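You operate a simulated robot arm through the tools that you are given. There is no shell and no other tool. Be economical: measure what you need, move in short steps, check, and stop when the job is done.

The job below is to be done with a simulated robot arm. You get a single attempt, and the scene is never put back.

Task
Set the slide stop as the card says, lock it and prove it with the drawer.
Fine: run the test drawer out to the locked stop, then shut it.

Only the result counts: the job must be done as asked and must still hold three seconds after the hand-in. Knocking over, shifting, dropping, spilling or breaking anything else fails it.

Robot
A 7-joint arm with a two-finger parallel gripper, fixed in place. Base frame: the origin is at the foot of the arm, x ahead of it, y to its left, z up; the work surface is at about z = 0.01. Lengths are in m, angles in rad, forces in N, time in s.
With the tool pointing down near the work surface it reaches from about 0.22 to 0.58 m from the base axis. Its first joint turns from -1.152 to 1.152 rad. Payload 2.5 kg.
The TCP is the grasp point between the finger pads, 0.023 m short of the fingertips. In the tool frame z runs along the fingers and y along their closing line. Largest opening 0.094 m; finger width 0.038, thickness 0.01; the body of the gripper, 0.054 by 0.096 m, starts 0.039 m behind the TCP.
Orientation is that of the tool frame in the base frame, as a unit quaternion [w, x, y, z]. With the fingers straight down and closing along the base's y, the tool's x points along the base's -x, its y along +y and its z along -z.

Tools
- The arm moves only by the tool step_arm. Its argument "moves" is a list of rows, each an object (a shift or turn left out is 0, a gripper value left out holds the last) with "fingers": the gripper command, from -1 (fully open) to 1 (shut), values between in proportion; "slide": the shift along the tool's x, y, z in units of 20 mm (1.0 is 20 mm), a list of three; "delta_rot": the turn, a rotation vector about the tool's x, y, z in units of 4 degrees (1.0 is 4 degrees), a list of three. In form: [{"fingers": fingers, "slide": [tx, ty, tz], "delta_rot": [rx, ry, rz]}, ...]. A call has 1 to 20 rows; each row shifts and turns the commanded pose from where the row before left it, along the tool's axes as they then stand. A call with a number of a shift or a turn outside -1 to 1 is refused whole. Each row takes 0.2 s and may step no farther than 0.05 m and 0.15 rad from the row before; otherwise, or with a gripper value out of range, the whole call is refused. Where a pose cannot be reached the arm comes as near as it can. A force on the tool above 40 N (or 10 N above the force at the start of the call, whichever is more), or a blocked arm, ends the call early, and 0.2 s more pass. Each finger travels about 0.108 m/s and halts on what it meets, pressing with about 32 N; the grip force reading is that of the motor and also rises with nothing between the fingers. The clock runs only during rows and for 0.2 s after the last one: add rows that do not move to give the fingers time. It gives the time, the measured TCP pose, the force on the tool (base axes), the opening and the grip force at its end, in the units of the frame above (readings bear some noise), and new pictures: "views" is both (left out), scene, wrist or none.
- Cameras (640 x 400 px; columns grow to the right, rows downward): "scene" is fixed at [0.137, -0.4192, 0.5521]; the picture's right is [0.67, -0.74, 0.00], its down [-0.38, -0.35, -0.86] and it looks along [0.63, 0.58, -0.51] (base axes); focal length 351 px, centre (320, 200). "wrist" rides on the gripper at [0.086, 0.016, -0.075] in the tool frame; the picture's right is [-0.18, 0.98, 0.00], its down [-0.58, -0.11, -0.81] and it looks along [-0.79, -0.15, 0.59] (tool axes); focal length 243 px, centre (320, 200). There is no depth. A picture from a camera that has moved, and an enlarged one, comes with that camera's place and axes in the base frame and with its lens.
- inspect(camera, box): a new picture of the part [left, top, right, bottom] of that camera's present view, enlarged. No time passes.
- close_job(): hands the job in; it is judged then, once.

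Work in short steps. Places have to be worked out from the pictures, the camera data and where the tool is seen: move nearer, look again, correct. Check each grasp and each placing, and mend what went wrong. You have 120 turns and 170 pictures in all, those below and enlarged ones among them. Open the gripper and draw the arm clear of the work before you hand the job in, unless the task says otherwise; then end with one line.

The tools are called after "Call:" by a JSON object that holds its "method" and its "body". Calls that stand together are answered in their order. step_arm: Moves the arm, as the interface text tells. Its arguments: {"type":"object","properties":{"moves":{"type":"array","items":{"type":"object","properties":{"fingers":{"type":"number"},"slide":{"type":"array","items":{"type":"number"}},"delta_rot":{"type":"array","items":{"type":"number"}}}}},"views":{"type":"string","enum":["both","scene","wrist","none"]}},"required":["moves"]} The other tools are called the same way: inspect (camera, box) takes an enlarged picture of a part of a camera's view; close_job () hands the job in.

At the start:

```text
clock: 0.0
eef_pos: [0.3631, 0.056, 0.3073]
orientation: [0.001, 0.001, 1.0, 0.0]
ft_force: [0.4, 0.0, 0.1]
gripper_width: 0.094
finger_force: 0.0
```

scene: 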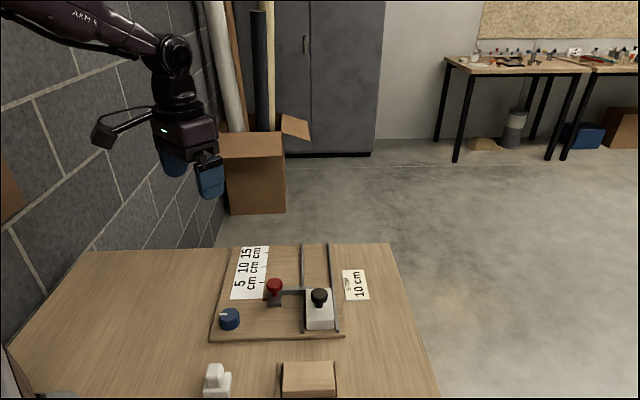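
wrist: 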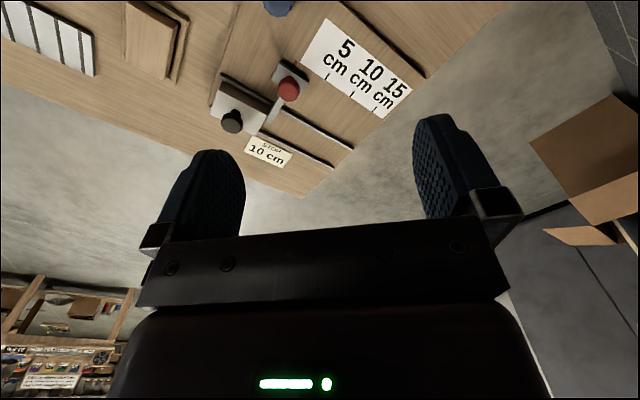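

I start by enlarging the board in both views to understand the mechanism.

Call:
{"method": "inspect", "body": {"camera": "scene", "box": [190, 230, 390, 355]}}

Call:
{"method": "inspect", "body": {"camera": "wrist", "box": [120, 0, 440, 200]}}

Call:
{"method": "inspect", "body": {"camera": "scene", "box": [0, 300, 440, 400]}}

```text
3.20 times, centred on (290, 292) of scene
camera zoom: at [0.137, -0.4192, 0.5521], right [0.67, -0.74, 0.0], down [-0.38, -0.35, -0.86], along [0.63, 0.58, -0.51], focal length 1123 px, centre (416, -96)
```

zoom: 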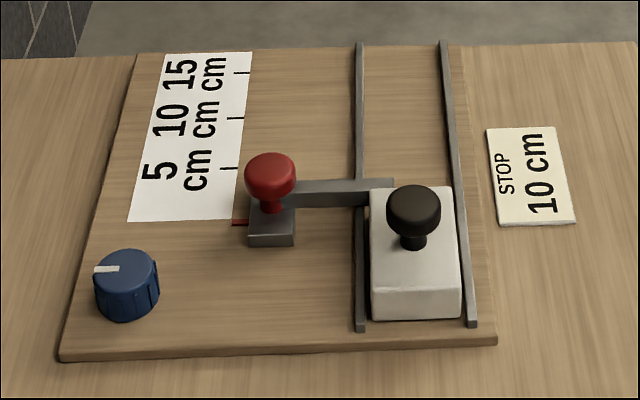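

```text
2.00 times, centred on (280, 100) of wrist
camera zoom: at [0.2769, 0.0707, 0.3823], right [0.18, 0.98, 0.0], down [0.58, -0.11, 0.81], along [0.79, -0.15, -0.59], focal length 485 px, centre (400, 400)
```

zoom: 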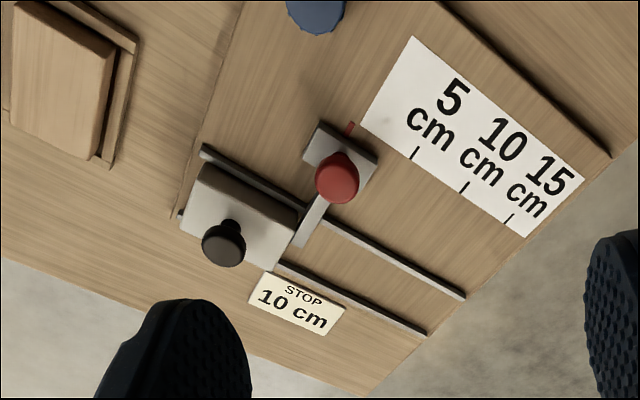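

```text
1.45 times, centred on (220, 350) of scene
camera zoom: at [0.137, -0.4192, 0.5521], right [0.67, -0.74, 0.0], down [-0.38, -0.35, -0.86], along [0.63, 0.58, -0.51], focal length 510 px, centre (466, -18)
```

zoom: 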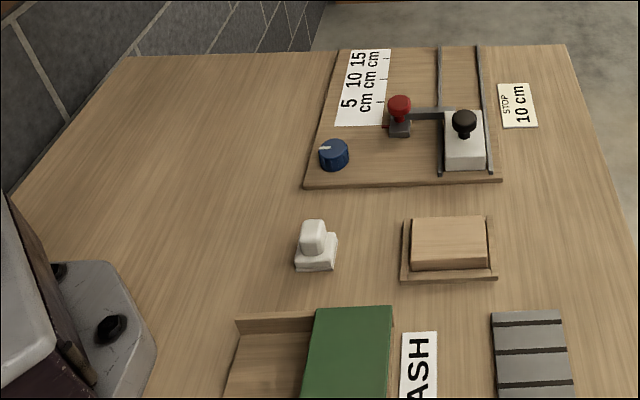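

The card says 10 cm. The red-knobbed stop is near (0.45, -0.01), now at 0 and travelling along about 45° in base xy. The blue dial is probably the lock and the black-knobbed block is the drawer. I'll move above the red knob and turn the tool 45° so the fingers close along the travel.

Call:
{"method": "step_arm", "body": {"moves": [{"fingers": -1, "slide": [-0.74, -0.52, 0.7]}, {"slide": [-0.74, -0.52, 0.7]}, {"slide": [-0.74, -0.52, 0.7]}, {"slide": [-0.74, -0.52, 0.7]}, {"slide": [-0.74, -0.52, 0.7]}, {"slide": [-0.74, -0.52, 0.7]}, {"delta_rot": [0, 0, 1]}, {"delta_rot": [0, 0, 1]}, {"delta_rot": [0, 0, 1]}, {"delta_rot": [0, 0, 1]}, {"delta_rot": [0, 0, 1]}, {"delta_rot": [0, 0, 1]}, {"delta_rot": [0, 0, 1]}, {"delta_rot": [0, 0, 1]}, {"delta_rot": [0, 0, 1]}, {"delta_rot": [0, 0, 1]}, {"delta_rot": [0, 0, 1]}, {"delta_rot": [0, 0, 0.25]}]}}

```text
clock: 3.8
eef_pos: [0.4508, -0.0084, 0.2225]
orientation: [0.0, 0.382, 0.924, 0.0]
ft_force: [0.6, -1.3, -0.8]
gripper_width: 0.094
finger_force: 0.0
camera wrist: at [0.4025, 0.0648, 0.2981], right [0.83, 0.56, 0.0], down [0.33, -0.49, 0.81], along [0.45, -0.67, -0.59], focal length 243 px, centre (320, 200)
```

scene: 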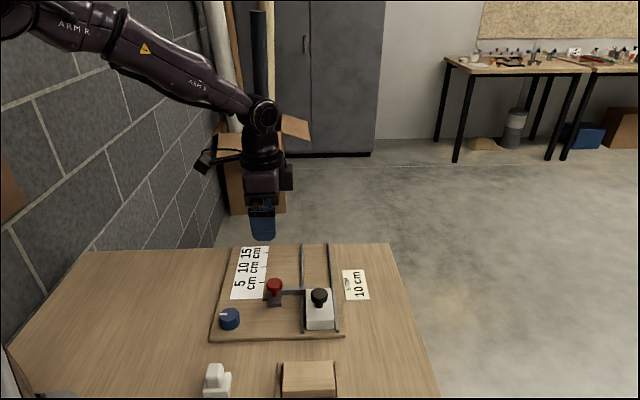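
wrist: 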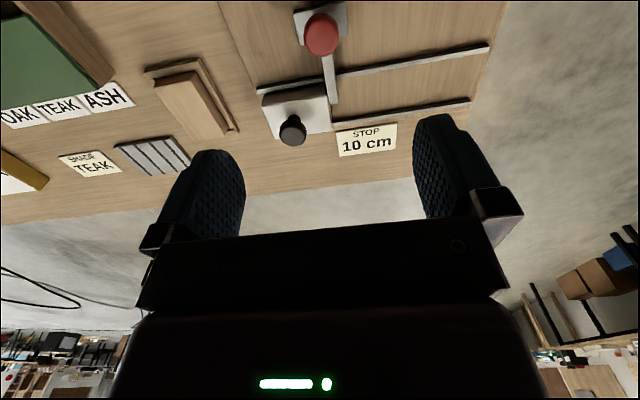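

The knob triangulates to about (0.453, -0.007, 0.058). I'll descend part way and check.

Call:
{"method": "step_arm", "body": {"moves": [{"slide": [0, 0.12, 1]}, {"slide": [0, 0, 1]}, {"slide": [0, 0, 1]}, {"slide": [0, 0, 1]}, {"slide": [0, 0, 1]}, {"slide": [0, 0, 1]}]}}

Call:
{"method": "inspect", "body": {"camera": "scene", "box": [190, 210, 390, 335]}}

```text
clock: 5.2
eef_pos: [0.4524, -0.0051, 0.1017]
orientation: [0.0, 0.383, 0.924, 0.0]
ft_force: [-0.3, 0.3, -0.1]
gripper_width: 0.0936
finger_force: 0.0
camera wrist: at [0.4046, 0.0669, 0.178], right [0.83, 0.56, 0.0], down [0.33, -0.49, 0.81], along [0.46, -0.67, -0.59], focal length 243 px, centre (320, 200)
```

scene: 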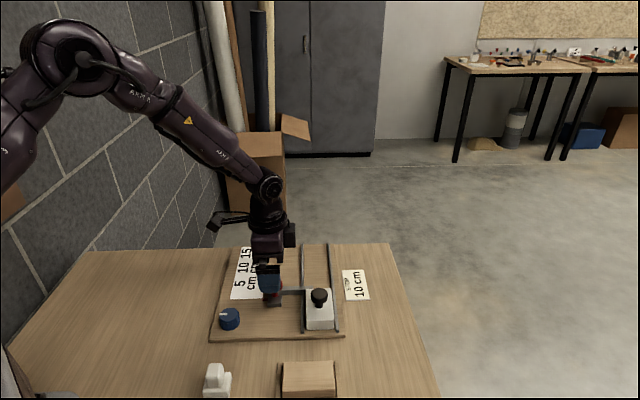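
wrist: 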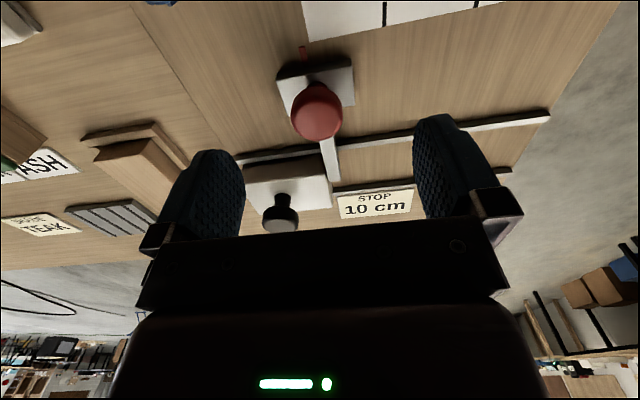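

```text
3.20 times, centred on (290, 272) of scene
camera zoom: at [0.137, -0.4192, 0.5521], right [0.67, -0.74, 0.0], down [-0.38, -0.35, -0.86], along [0.63, 0.58, -0.51], focal length 1123 px, centre (416, -32)
```

zoom: 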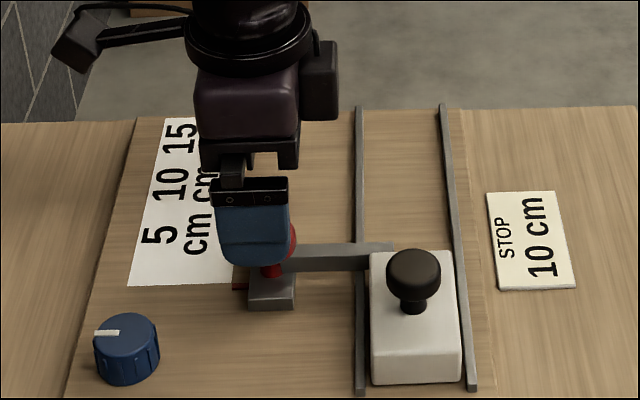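

The knob sits between the fingers, so I'll descend to z≈0.066 and check before closing.

Call:
{"method": "step_arm", "body": {"moves": [{"slide": [0, 0, 0.6]}, {"slide": [0, 0, 0.6]}, {"slide": [0, 0, 0.58]}]}}

Call:
{"method": "inspect", "body": {"camera": "scene", "box": [220, 240, 340, 315]}}

```text
clock: 6.0
eef_pos: [0.4538, -0.005, 0.0674]
orientation: [0.0, 0.382, 0.924, 0.0]
ft_force: [0.6, 1.1, 0.2]
gripper_width: 0.0939
finger_force: 0.1
camera wrist: at [0.4042, 0.0665, 0.1428], right [0.83, 0.56, 0.0], down [0.33, -0.49, 0.81], along [0.46, -0.67, -0.59], focal length 243 px, centre (320, 200)
```

scene: 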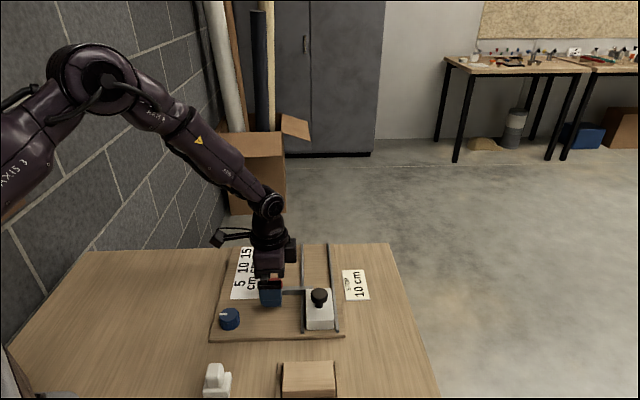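
wrist: 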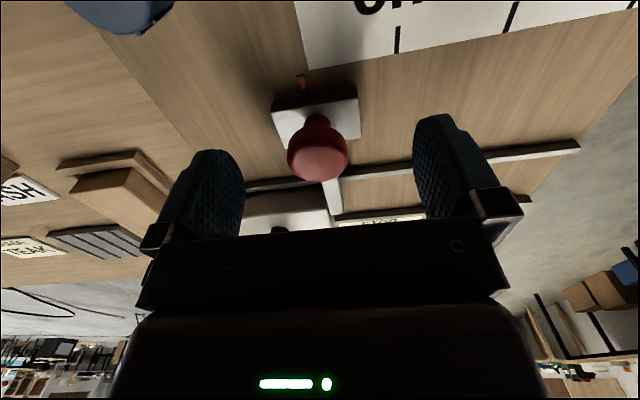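

```text
5.33 times, centred on (280, 278) of scene
camera zoom: at [0.137, -0.4192, 0.5521], right [0.67, -0.74, 0.0], down [-0.38, -0.35, -0.86], along [0.63, 0.58, -0.51], focal length 1871 px, centre (533, -213)
```

zoom: 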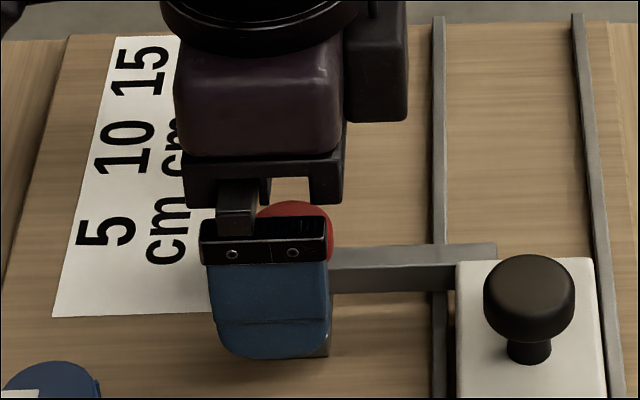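

The rays put the head centre nearer z≈0.05, so I'll lower 6 mm and close on the knob.

Call:
{"method": "step_arm", "body": {"moves": [{"slide": [0, 0, 0.3]}, {"fingers": 1}, {"fingers": 1}, {"fingers": 1}, {"fingers": 1}]}}

Call:
{"method": "inspect", "body": {"camera": "scene", "box": [220, 240, 340, 315]}}

```text
clock: 7.2
eef_pos: [0.4537, -0.0039, 0.0618]
orientation: [0.0, 0.383, 0.924, 0.0]
ft_force: [3.3, -1.3, -4.1]
gripper_width: 0.0316
finger_force: 45.1
camera wrist: at [0.4042, 0.0664, 0.1366], right [0.83, 0.56, 0.0], down [0.33, -0.49, 0.81], along [0.46, -0.67, -0.59], focal length 243 px, centre (320, 200)
```

scene: 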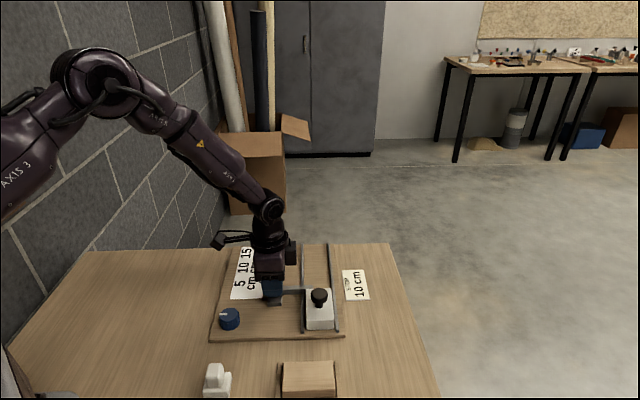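
wrist: 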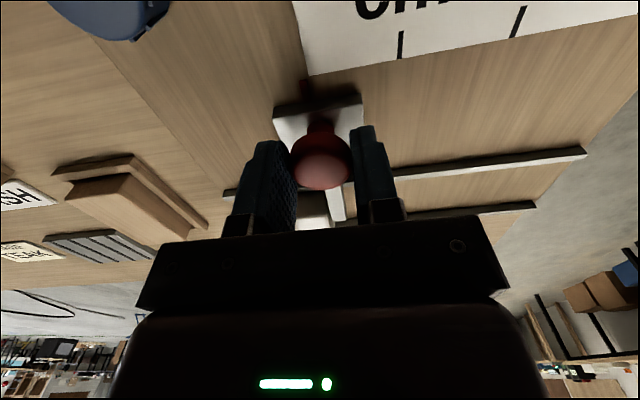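

```text
5.33 times, centred on (280, 278) of scene
camera zoom: at [0.1371, -0.4192, 0.5521], right [0.67, -0.74, 0.0], down [-0.38, -0.35, -0.86], along [0.63, 0.58, -0.51], focal length 1871 px, centre (533, -213)
```

zoom: 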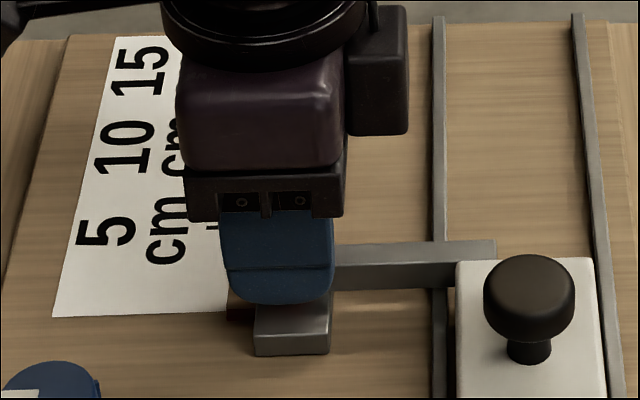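

The knob is gripped at 31.6 mm. I'll slide about 5 cm along the travel and look at how it follows.

Call:
{"method": "step_arm", "body": {"moves": [{"slide": [0, 0.25, 0]}, {"slide": [0, 0.5, 0]}, {"slide": [0, 0.5, 0]}, {"slide": [0, 0.5, 0]}, {"slide": [0, 0.5, 0]}, {"slide": [0, 0.25, 0]}]}}

Call:
{"method": "inspect", "body": {"camera": "wrist", "box": [200, 0, 520, 200]}}

```text
clock: 8.6
eef_pos: [0.4881, 0.0298, 0.0612]
orientation: [0.001, 0.383, 0.924, -0.001]
ft_force: [0.6, -1.8, -0.8]
gripper_width: 0.0319
finger_force: 44.6
camera wrist: at [0.4397, 0.102, 0.1366], right [0.83, 0.56, 0.0], down [0.33, -0.49, 0.81], along [0.46, -0.67, -0.59], focal length 243 px, centre (320, 200)
```

scene: 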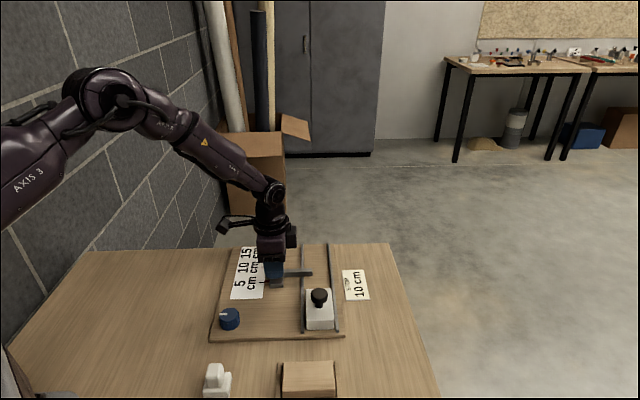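
wrist: 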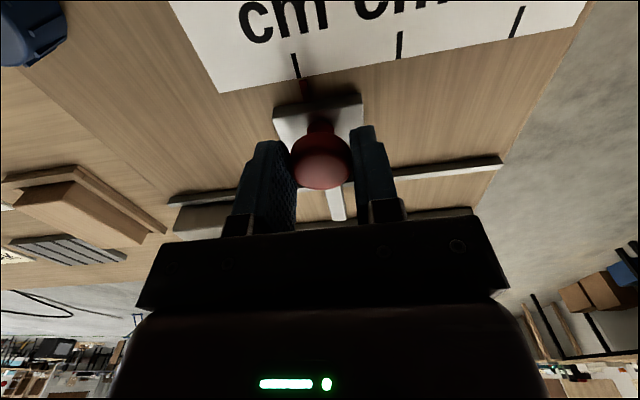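

```text
2.00 times, centred on (360, 100) of wrist
camera zoom: at [0.4397, 0.102, 0.1366], right [0.83, 0.56, 0.0], down [0.33, -0.49, 0.81], along [0.46, -0.67, -0.59], focal length 485 px, centre (240, 400)
```

zoom: 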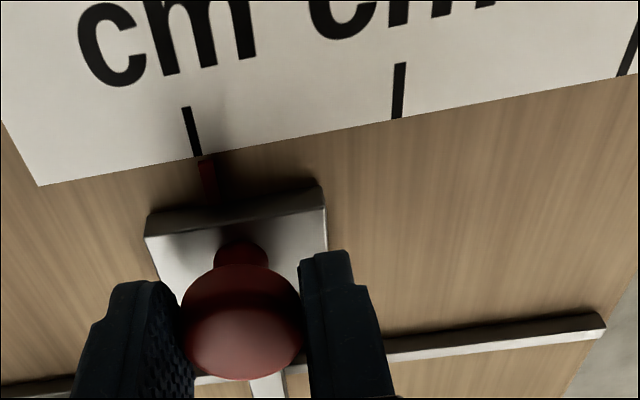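

The stop follows and the pointer now sits right around the 5 cm mark. I'll move the next 5 cm and read it closely.

Call:
{"method": "step_arm", "body": {"moves": [{"slide": [0, 0.25, 0]}, {"slide": [0, 0.5, 0]}, {"slide": [0, 0.5, 0]}, {"slide": [0, 0.5, 0]}, {"slide": [0, 0.5, 0]}, {"slide": [0, 0.22, 0]}, {}], "views": "none"}}

Call:
{"method": "inspect", "body": {"camera": "wrist", "box": [240, 40, 368, 120]}}

Call:
{"method": "inspect", "body": {"camera": "scene", "box": [220, 235, 300, 285]}}

```text
clock: 10.2
eef_pos: [0.5232, 0.0647, 0.0615]
orientation: [0.0, 0.383, 0.924, -0.001]
ft_force: [-1.2, 1.5, 0.9]
gripper_width: 0.0315
finger_force: 45.1
```

```text
5.00 times, centred on (304, 80) of wrist
camera zoom: at [0.4747, 0.1369, 0.1367], right [0.82, 0.57, 0.0], down [0.34, -0.49, 0.81], along [0.46, -0.66, -0.59], focal length 1213 px, centre (400, 800)
```

zoom: 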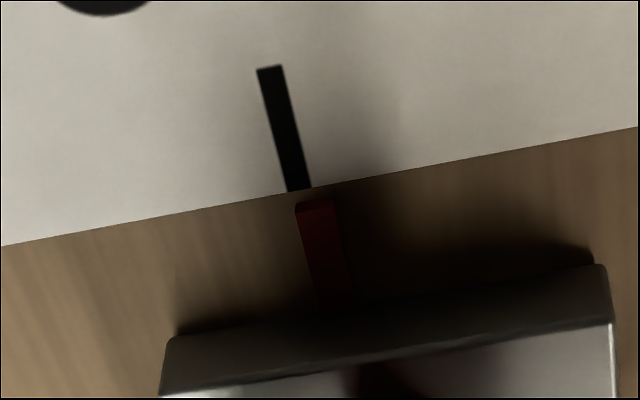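

```text
8.00 times, centred on (260, 260) of scene
camera zoom: at [0.137, -0.4192, 0.5521], right [0.67, -0.74, 0.0], down [-0.38, -0.35, -0.86], along [0.63, 0.58, -0.51], focal length 2807 px, centre (800, -280)
```

zoom: 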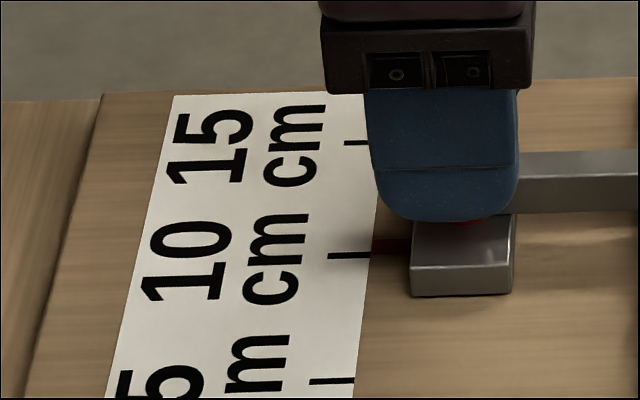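

The pointer reads about 1.3 mm past the 10 mark in both views, so I'll nudge it back.

Call:
{"method": "step_arm", "body": {"moves": [{"slide": [0, -0.065, 0]}, {}], "views": "none"}}

Call:
{"method": "inspect", "body": {"camera": "wrist", "box": [272, 60, 336, 100]}}

Call:
{"method": "inspect", "body": {"camera": "scene", "box": [250, 255, 290, 280]}}

```text
clock: 10.8
eef_pos: [0.5227, 0.065, 0.0611]
orientation: [0.0, 0.382, 0.924, -0.001]
ft_force: [-0.9, 2.8, -0.5]
gripper_width: 0.0318
finger_force: 44.5
```

```text
10.00 times, centred on (304, 80) of wrist
camera zoom: at [0.4738, 0.136, 0.1367], right [0.83, 0.56, 0.0], down [0.33, -0.49, 0.81], along [0.46, -0.67, -0.59], focal length 2426 px, centre (480, 1400)
```

zoom: 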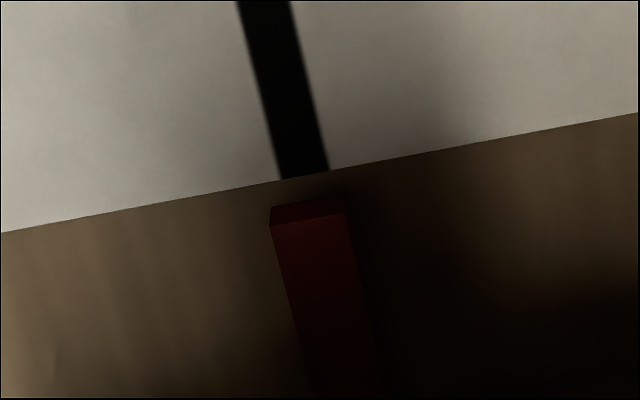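

```text
16.00 times, centred on (270, 268) of scene
camera zoom: at [0.137, -0.4192, 0.5521], right [0.67, -0.74, 0.0], down [-0.38, -0.35, -0.86], along [0.63, 0.58, -0.51], focal length 5614 px, centre (1120, -880)
```

zoom: 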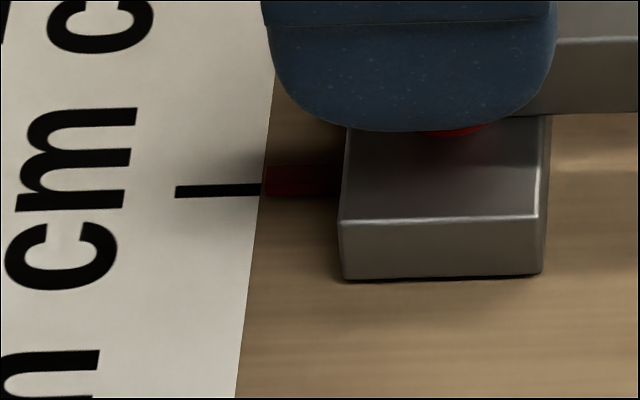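

The pointer and the mark line up to within a few tenths of a millimetre. I'll release the knob and re-check.

Call:
{"method": "step_arm", "body": {"moves": [{"fingers": 0.2}, {"fingers": 0.0}, {}], "views": "none"}}

Call:
{"method": "inspect", "body": {"camera": "wrist", "box": [272, 60, 336, 100]}}

```text
clock: 11.6
eef_pos: [0.5237, 0.064, 0.0612]
orientation: [0.0, 0.383, 0.924, 0.0]
ft_force: [0.7, 0.2, 0.0]
gripper_width: 0.047
finger_force: 0.0
```

```text
10.00 times, centred on (304, 80) of wrist
camera zoom: at [0.4739, 0.1357, 0.1368], right [0.83, 0.56, 0.0], down [0.33, -0.49, 0.81], along [0.46, -0.67, -0.59], focal length 2426 px, centre (480, 1400)
```

zoom: 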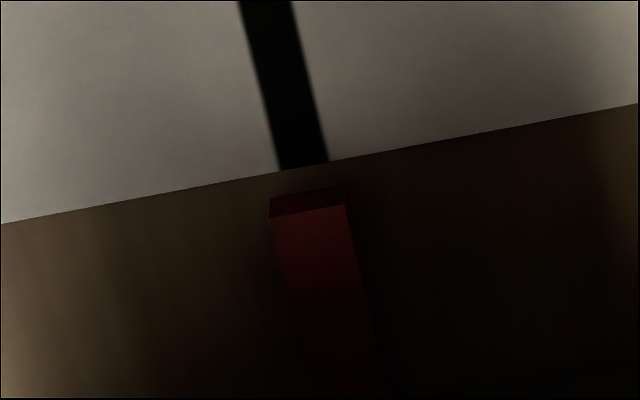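

The pointer is still aligned after release. I'll raise and go over to the blue dial for a look.

Call:
{"method": "step_arm", "body": {"moves": [{"slide": [0, 0, -0.8]}, {"slide": [0, 0, -1]}, {"slide": [0, 0, -1]}, {"slide": [0, 0, -1]}, {"slide": [0, 0, -1]}, {"slide": [0, 0, -1]}, {"fingers": -1, "slide": [0.48, -0.98, 0]}, {"slide": [0.48, -0.98, 0]}, {"slide": [0.48, -0.98, 0]}, {"slide": [0.48, -0.98, 0]}, {"slide": [0.48, -0.98, 0]}, {"slide": [0.48, -0.98, 0]}, {"slide": [0.48, -0.98, 0]}, {"slide": [0.48, -0.98, 0]}, {}]}}

Call:
{"method": "inspect", "body": {"camera": "scene", "box": [190, 230, 350, 330]}}

```text
clock: 14.8
eef_pos: [0.3578, 0.0075, 0.1776]
orientation: [0.0, 0.383, 0.924, 0.0]
ft_force: [0.6, 0.0, 0.7]
gripper_width: 0.094
finger_force: 0.2
camera wrist: at [0.3087, 0.0787, 0.2527], right [0.83, 0.56, 0.0], down [0.33, -0.49, 0.81], along [0.46, -0.67, -0.59], focal length 243 px, centre (320, 200)
```

scene: 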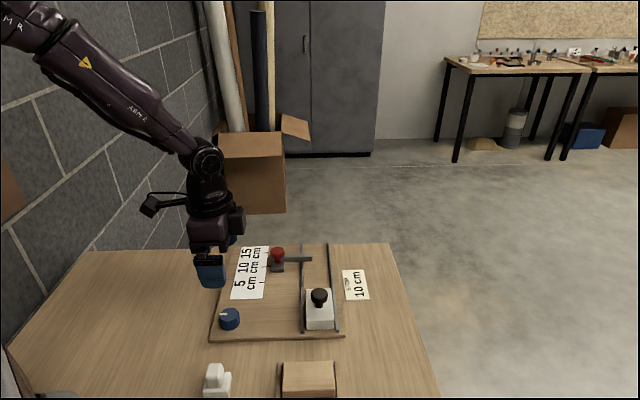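
wrist: 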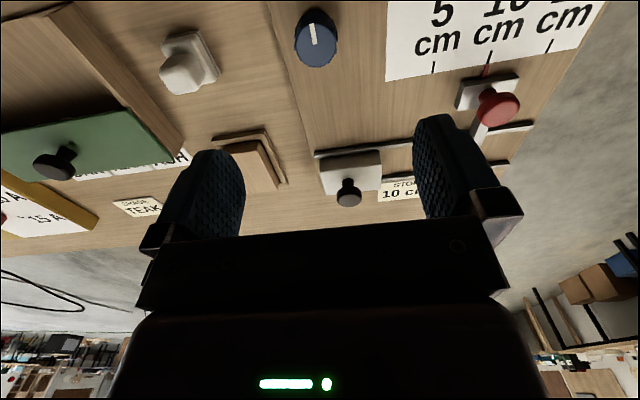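

```text
4.00 times, centred on (270, 280) of scene
camera zoom: at [0.137, -0.4192, 0.5521], right [0.67, -0.74, 0.0], down [-0.38, -0.35, -0.86], along [0.63, 0.58, -0.51], focal length 1403 px, centre (520, -120)
```

zoom: 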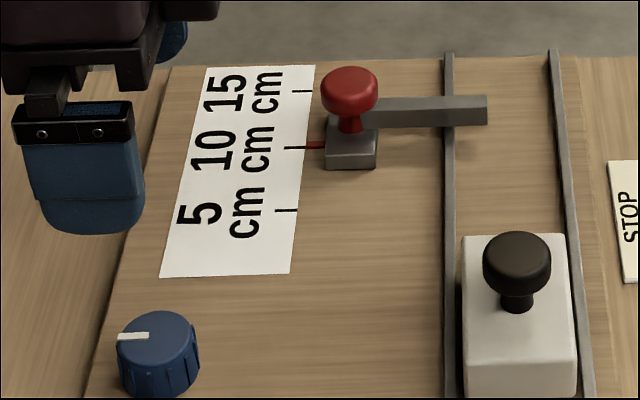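

I'll zoom in on the dial to look for lock markings.

Call:
{"method": "inspect", "body": {"camera": "wrist", "box": [260, 0, 388, 80]}}

Call:
{"method": "inspect", "body": {"camera": "scene", "box": [200, 295, 264, 335]}}

```text
5.00 times, centred on (324, 40) of wrist
camera zoom: at [0.3087, 0.0787, 0.2527], right [0.83, 0.56, 0.0], down [0.33, -0.49, 0.81], along [0.46, -0.67, -0.59], focal length 1213 px, centre (300, 1000)
```

zoom: 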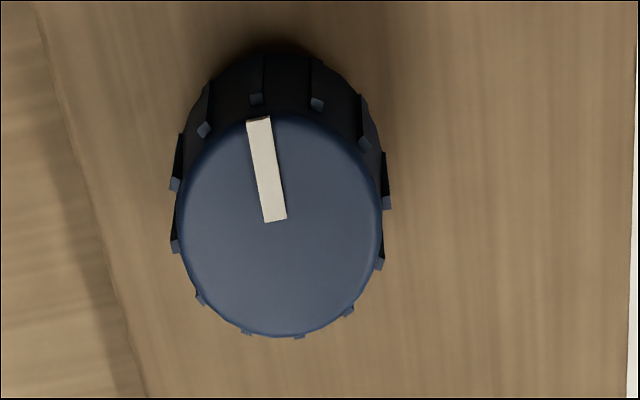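

```text
10.00 times, centred on (232, 315) of scene
camera zoom: at [0.137, -0.4192, 0.5521], right [0.67, -0.74, 0.0], down [-0.38, -0.35, -0.86], along [0.63, 0.58, -0.51], focal length 3508 px, centre (1200, -950)
```

zoom: 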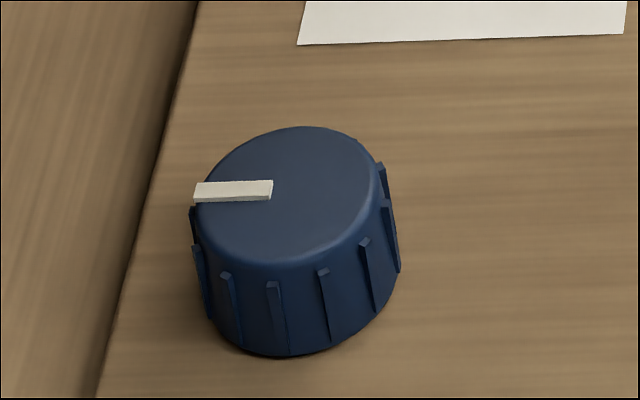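

There are no markings, so I'll use the usual clockwise-to-lock. I'll pre-turn the wrist 90° counter-clockwise for range, then check alignment over the dial.

Call:
{"method": "step_arm", "body": {"moves": [{"slide": [0.14, -0.14, 0], "delta_rot": [0, 0, -1]}, {"delta_rot": [0, 0, -1]}, {"delta_rot": [0, 0, -1]}, {"delta_rot": [0, 0, -1]}, {"delta_rot": [0, 0, -1]}, {"delta_rot": [0, 0, -1]}, {"delta_rot": [0, 0, -1]}, {"delta_rot": [0, 0, -1]}, {"delta_rot": [0, 0, -1]}, {"delta_rot": [0, 0, -1]}, {"delta_rot": [0, 0, -1]}, {"delta_rot": [0, 0, -1]}, {"delta_rot": [0, 0, -1]}, {"delta_rot": [0, 0, -1]}, {"delta_rot": [0, 0, -1]}, {"delta_rot": [0, 0, -1]}, {"delta_rot": [0, 0, -1]}, {"delta_rot": [0, 0, -1]}, {"delta_rot": [0, 0, -1]}, {"delta_rot": [0, 0, -1]}], "views": "none"}}

Call:
{"method": "step_arm", "body": {"moves": [{"delta_rot": [0, 0, -1]}, {"delta_rot": [0, 0, -1]}, {"delta_rot": [0, 0, -0.5]}, {"slide": [0, 0, 1]}, {"slide": [0, 0, 1]}, {"slide": [0, 0, 1]}, {"slide": [0, 0, 1]}]}}

```text
clock: 19.0
eef_pos: [0.3532, 0.008, 0.1774]
orientation: [0.0, -0.301, 0.953, -0.001]
ft_force: [0.0, -0.1, 0.3]
gripper_width: 0.0942
finger_force: 0.1
```

```text
clock: 20.6
eef_pos: [0.3544, 0.007, 0.0972]
orientation: [0.0, -0.382, 0.924, 0.0]
ft_force: [-0.5, 0.0, -0.1]
gripper_width: 0.0941
finger_force: 0.2
camera wrist: at [0.2817, -0.043, 0.1728], right [-0.56, 0.83, 0.0], down [0.49, 0.33, 0.81], along [0.67, 0.46, -0.59], focal length 243 px, centre (320, 200)
```

scene: 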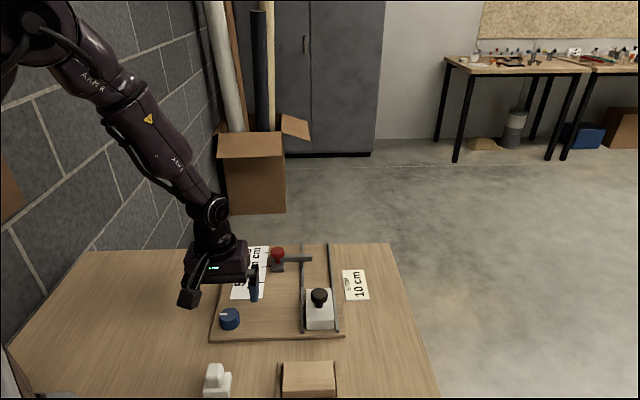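
wrist: 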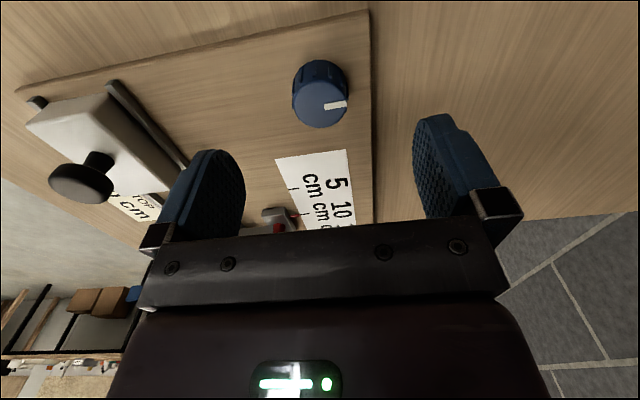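

The dial is centred between the fingers to within a few millimetres. I'll lower to z≈0.049 and grip.

Call:
{"method": "step_arm", "body": {"moves": [{"slide": [0.1, 0, 0.8]}, {"slide": [0, 0, 0.8]}, {"slide": [0, 0, 0.8]}, {}]}}

Call:
{"method": "inspect", "body": {"camera": "scene", "box": [180, 280, 276, 340]}}

```text
clock: 21.6
eef_pos: [0.3521, 0.006, 0.05]
orientation: [0.0, -0.383, 0.924, 0.0]
ft_force: [-0.5, -0.8, 0.6]
gripper_width: 0.0941
finger_force: 0.1
camera wrist: at [0.2805, -0.0442, 0.1247], right [-0.56, 0.83, 0.0], down [0.49, 0.33, 0.81], along [0.67, 0.46, -0.59], focal length 243 px, centre (320, 200)
```

scene: 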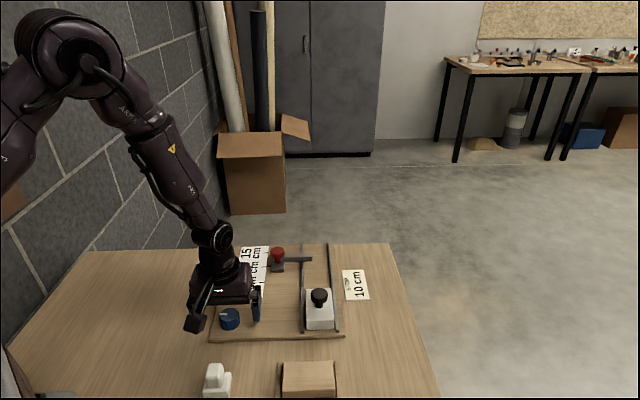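
wrist: 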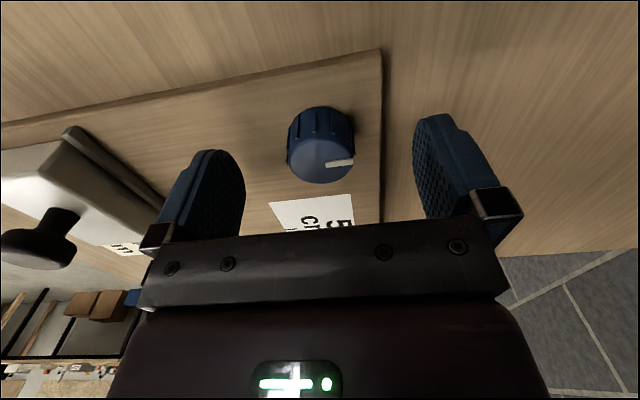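

```text
6.67 times, centred on (228, 310) of scene
camera zoom: at [0.137, -0.4192, 0.5521], right [0.67, -0.74, 0.0], down [-0.38, -0.35, -0.86], along [0.63, 0.58, -0.51], focal length 2339 px, centre (933, -533)
```

zoom: 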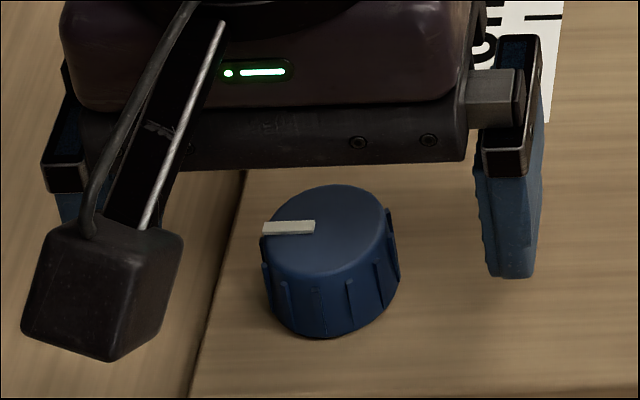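

The dial is still about 3 mm toward the tool's +x, so I'll shift that and close.

Call:
{"method": "step_arm", "body": {"moves": [{"slide": [0.15, 0, 0]}, {"fingers": 1}, {}, {}, {}]}}

Call:
{"method": "inspect", "body": {"camera": "scene", "box": [180, 280, 276, 340]}}

```text
clock: 22.8
eef_pos: [0.3505, 0.0026, 0.0488]
orientation: [-0.001, -0.383, 0.924, 0.0]
ft_force: [1.6, -1.6, -3.5]
gripper_width: 0.0339
finger_force: 45.2
camera wrist: at [0.2782, -0.0465, 0.1245], right [-0.56, 0.83, 0.0], down [0.49, 0.33, 0.81], along [0.67, 0.46, -0.59], focal length 243 px, centre (320, 200)
```

scene: 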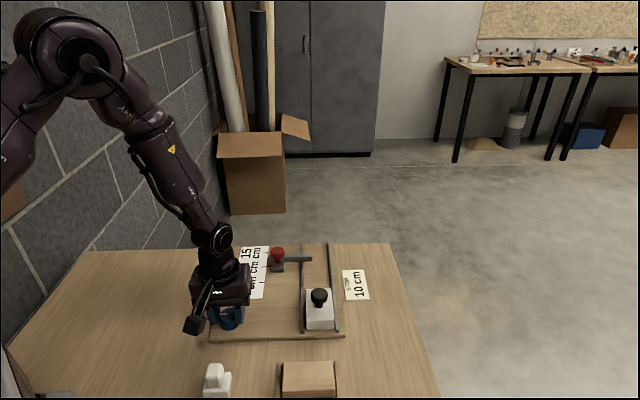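
wrist: 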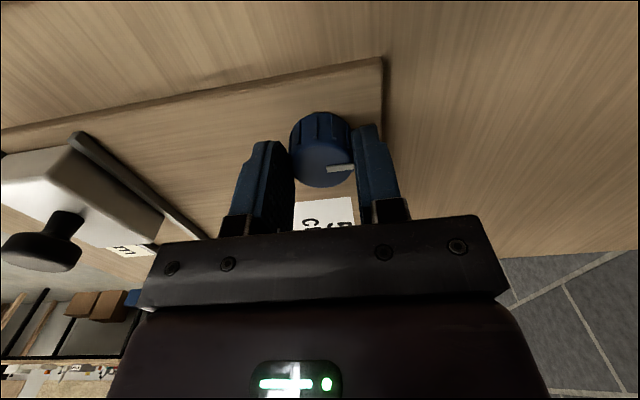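

```text
6.67 times, centred on (228, 310) of scene
camera zoom: at [0.137, -0.4192, 0.5521], right [0.67, -0.74, 0.0], down [-0.38, -0.35, -0.86], along [0.63, 0.58, -0.51], focal length 2339 px, centre (933, -533)
```

zoom: 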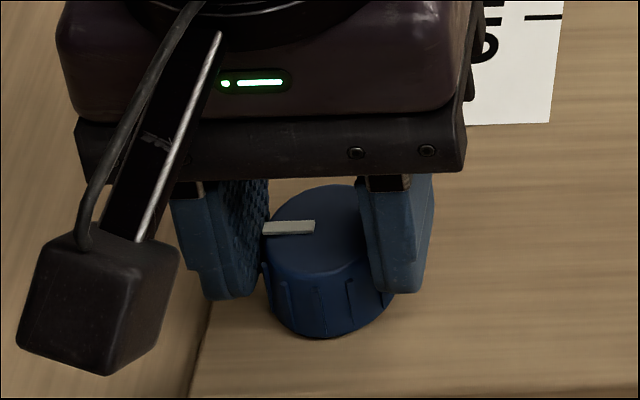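

The dial is held at 34 mm. I'll turn clockwise about 20° and see whether it follows.

Call:
{"method": "step_arm", "body": {"moves": [{"delta_rot": [0, 0, 1]}, {"delta_rot": [0, 0, 1]}, {"delta_rot": [0, 0, 1]}, {"delta_rot": [0, 0, 1]}, {"delta_rot": [0, 0, 1]}], "views": "wrist"}}

Call:
{"method": "inspect", "body": {"camera": "scene", "box": [180, 280, 276, 340]}}

```text
clock: 24.0
eef_pos: [0.3494, 0.0047, 0.0499]
orientation: [-0.001, -0.216, 0.976, 0.001]
ft_force: [-8.7, 9.0, 3.9]
gripper_width: 0.0338
finger_force: 45.1
camera wrist: at [0.2649, -0.0176, 0.1248], right [-0.25, 0.97, 0.0], down [0.57, 0.15, 0.81], along [0.78, 0.2, -0.59], focal length 243 px, centre (320, 200)
```

wrist: 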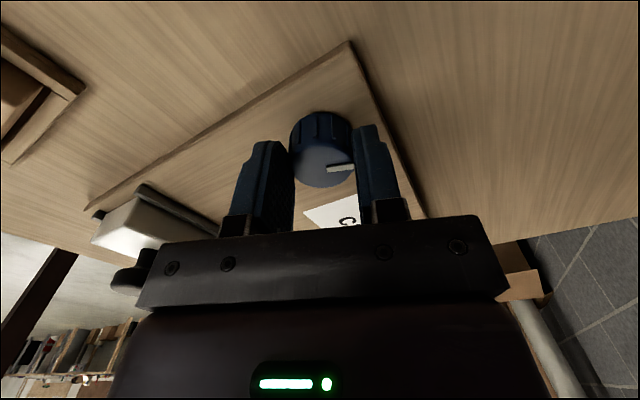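

```text
6.67 times, centred on (228, 310) of scene
camera zoom: at [0.137, -0.4192, 0.5521], right [0.67, -0.74, 0.0], down [-0.38, -0.35, -0.86], along [0.63, 0.58, -0.51], focal length 2339 px, centre (933, -533)
```

zoom: 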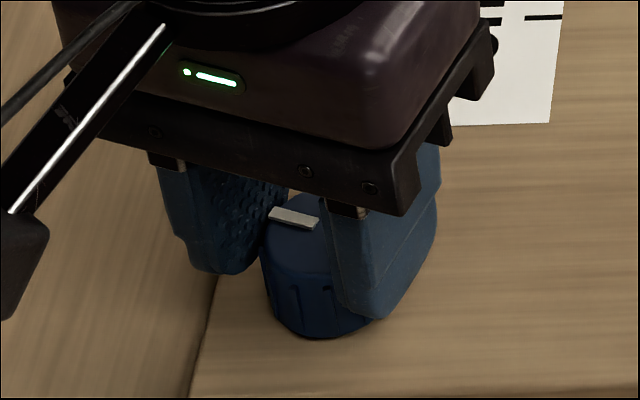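

The dial turns with the gripper, and the side force suggests I'm a few millimetres off axis. I'll compensate along the arc and continue.

Call:
{"method": "step_arm", "body": {"moves": [{"slide": [0, 0.07, 0], "delta_rot": [0, 0, 1]}, {"slide": [0, 0.015, 0], "delta_rot": [0, 0, 1]}, {"slide": [0, 0.015, 0], "delta_rot": [0, 0, 1]}, {"slide": [0, 0.015, 0], "delta_rot": [0, 0, 1]}, {"slide": [0, 0.015, 0], "delta_rot": [0, 0, 1]}, {"slide": [0, 0.015, 0], "delta_rot": [0, 0, 1]}, {"slide": [0, 0.015, 0], "delta_rot": [0, 0, 1]}], "views": "wrist"}}

Call:
{"method": "inspect", "body": {"camera": "scene", "box": [180, 280, 276, 340]}}

```text
clock: 25.6
eef_pos: [0.3494, 0.0072, 0.051]
orientation: [-0.001, 0.026, 1.0, 0.0]
ft_force: [-6.1, 12.9, 3.3]
gripper_width: 0.0338
finger_force: 45.7
camera wrist: at [0.264, 0.0274, 0.1246], right [0.24, 0.97, 0.0], down [0.57, -0.14, 0.81], along [0.78, -0.19, -0.59], focal length 243 px, centre (320, 200)
```

wrist: 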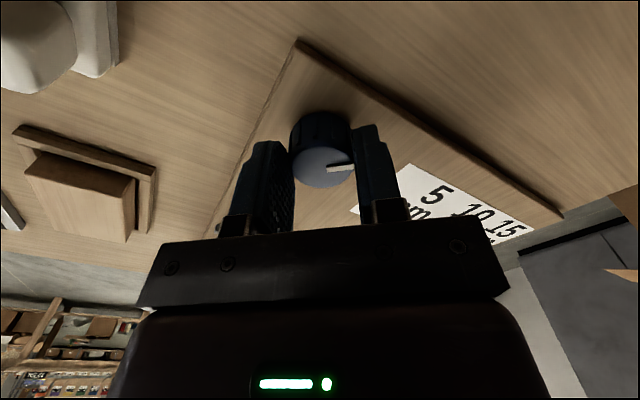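

```text
6.67 times, centred on (228, 310) of scene
camera zoom: at [0.137, -0.4192, 0.5521], right [0.67, -0.74, 0.0], down [-0.38, -0.35, -0.86], along [0.63, 0.58, -0.51], focal length 2339 px, centre (933, -533)
```

zoom: 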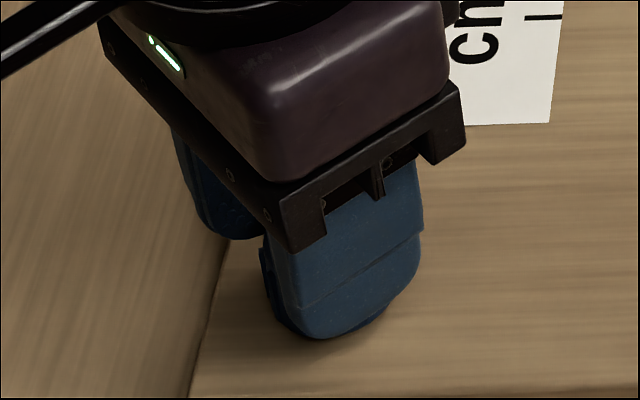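

It is still following at about 48°. I'll continue with a bit more arc compensation, to about 90°.

Call:
{"method": "step_arm", "body": {"moves": [{"slide": [0, 0.06, 0], "delta_rot": [0, 0, 1]}, {"slide": [0, 0.02, 0], "delta_rot": [0, 0, 1]}, {"slide": [0, 0.02, 0], "delta_rot": [0, 0, 1]}, {"slide": [0, 0.02, 0], "delta_rot": [0, 0, 1]}, {"slide": [0, 0.02, 0], "delta_rot": [0, 0, 1]}, {"slide": [0, 0.02, 0], "delta_rot": [0, 0, 1]}, {"slide": [0, 0.02, 0], "delta_rot": [0, 0, 1]}, {"slide": [0, 0.02, 0], "delta_rot": [0, 0, 1]}, {"slide": [0, 0.02, 0], "delta_rot": [0, 0, 1]}, {"slide": [0, 0.02, 0], "delta_rot": [0, 0, 1]}, {"delta_rot": [0, 0, 0.5]}, {}]}}

Call:
{"method": "inspect", "body": {"camera": "wrist", "box": [256, 90, 416, 190]}}

```text
clock: 28.2
eef_pos: [0.3497, 0.0102, 0.0496]
orientation: [-0.001, 0.384, 0.924, -0.001]
ft_force: [-15.6, -6.6, 19.1]
gripper_width: 0.0342
finger_force: 44.7
camera wrist: at [0.3014, 0.0826, 0.1246], right [0.83, 0.56, 0.0], down [0.33, -0.49, 0.81], along [0.45, -0.67, -0.59], focal length 243 px, centre (320, 200)
```

scene: 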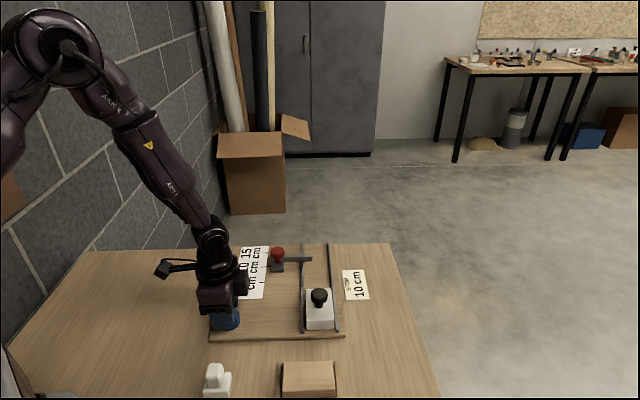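
wrist: 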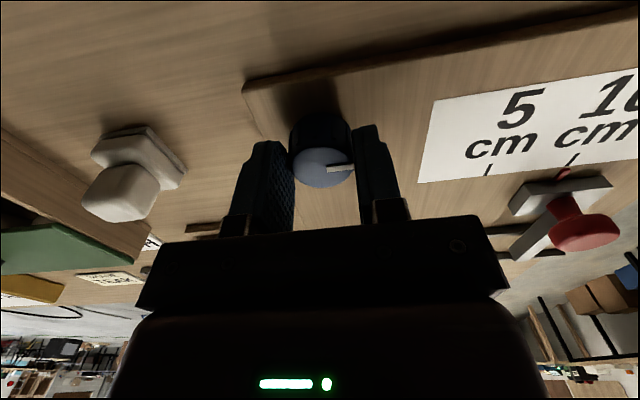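

```text
4.00 times, centred on (336, 140) of wrist
camera zoom: at [0.3014, 0.0826, 0.1246], right [0.83, 0.56, 0.0], down [0.33, -0.49, 0.81], along [0.45, -0.67, -0.59], focal length 970 px, centre (256, 440)
```

zoom: 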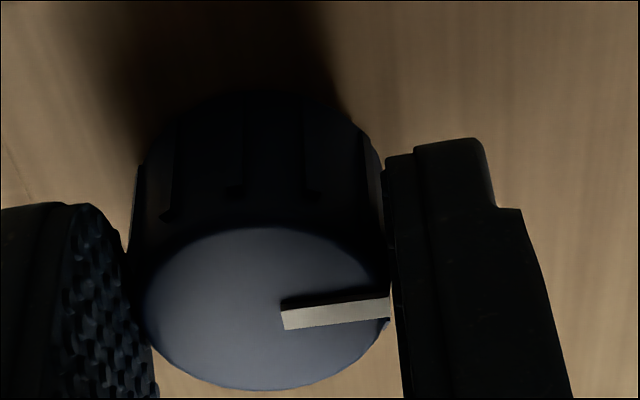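

The dial has turned 90° and forces are climbing. I'll turn a little further to see whether it has reached its stop.

Call:
{"method": "step_arm", "body": {"moves": [{"slide": [0, 0.02, 0], "delta_rot": [0, 0, 1]}, {"slide": [0, 0.02, 0], "delta_rot": [0, 0, 1]}, {"slide": [0, 0.02, 0], "delta_rot": [0, 0, 1]}], "views": "none"}}

Call:
{"method": "inspect", "body": {"camera": "wrist", "box": [256, 90, 416, 190]}}

```text
clock: 29.0
eef_pos: [0.3513, 0.011, 0.0491]
orientation: [-0.001, 0.478, 0.878, -0.001]
ft_force: [-9.4, -16.2, 8.2]
gripper_width: 0.0336
finger_force: 45.7
```

```text
4.00 times, centred on (336, 140) of wrist
camera zoom: at [0.3183, 0.0921, 0.1245], right [0.93, 0.38, 0.0], down [0.23, -0.55, 0.81], along [0.31, -0.75, -0.59], focal length 970 px, centre (256, 440)
```

zoom: 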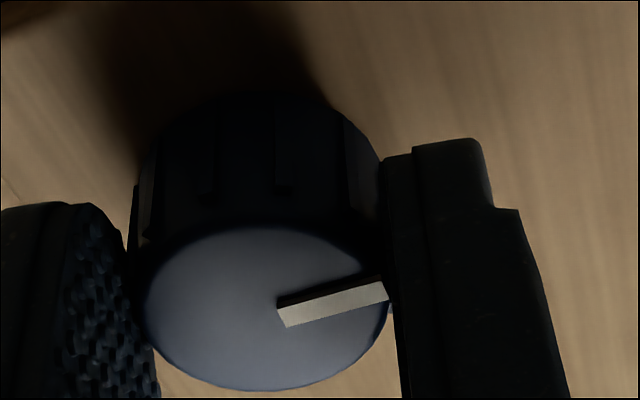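

The dial slipped in the grip this time, so it is against its end stop at 90° and locked. I'll release, rise, and view the result.

Call:
{"method": "step_arm", "body": {"moves": [{"fingers": 0}, {"fingers": -1}, {}, {}, {"slide": [0, 0, -1]}, {"slide": [0, 0, -1]}, {"slide": [0, 0, -1]}, {"slide": [0, 0, -1]}, {"slide": [0, 0, -1]}, {"slide": [0, 0, -1]}]}}

Call:
{"method": "inspect", "body": {"camera": "scene", "box": [190, 240, 350, 340]}}

Call:
{"method": "inspect", "body": {"camera": "scene", "box": [250, 255, 290, 280]}}

```text
clock: 31.2
eef_pos: [0.351, 0.0124, 0.1711]
orientation: [0.0, 0.477, 0.879, -0.001]
ft_force: [1.2, 0.4, -0.1]
gripper_width: 0.0939
finger_force: 0.1
camera wrist: at [0.3187, 0.0929, 0.2449], right [0.92, 0.38, 0.0], down [0.23, -0.55, 0.81], along [0.31, -0.75, -0.59], focal length 243 px, centre (320, 200)
```

scene: 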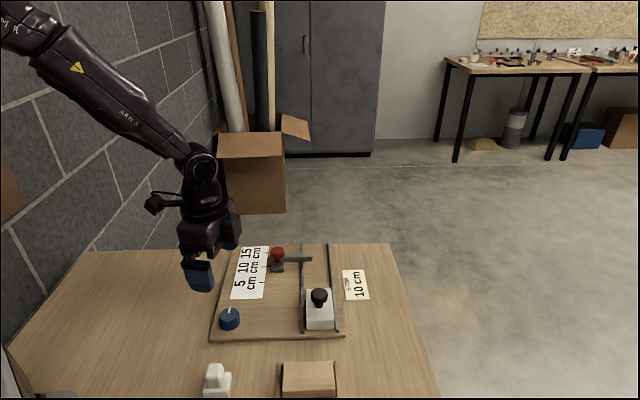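
wrist: 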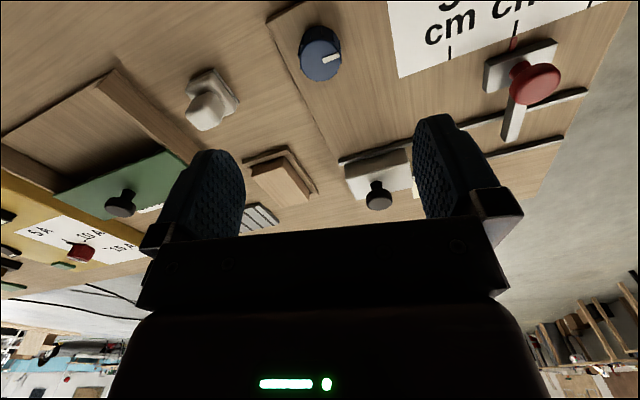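

```text
4.00 times, centred on (270, 290) of scene
camera zoom: at [0.137, -0.4192, 0.5521], right [0.67, -0.74, 0.0], down [-0.38, -0.35, -0.86], along [0.63, 0.58, -0.51], focal length 1403 px, centre (520, -160)
```

zoom: 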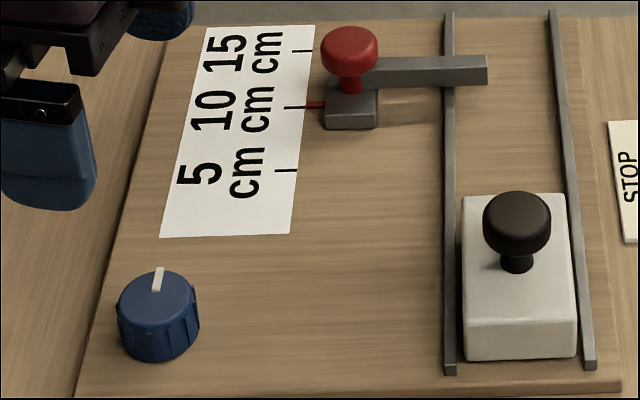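

```text
16.00 times, centred on (270, 268) of scene
camera zoom: at [0.137, -0.4192, 0.5521], right [0.67, -0.74, 0.0], down [-0.38, -0.35, -0.86], along [0.63, 0.58, -0.51], focal length 5614 px, centre (1120, -880)
```

zoom: 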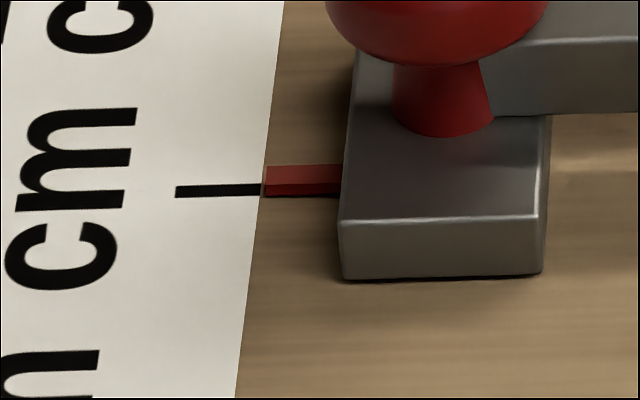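

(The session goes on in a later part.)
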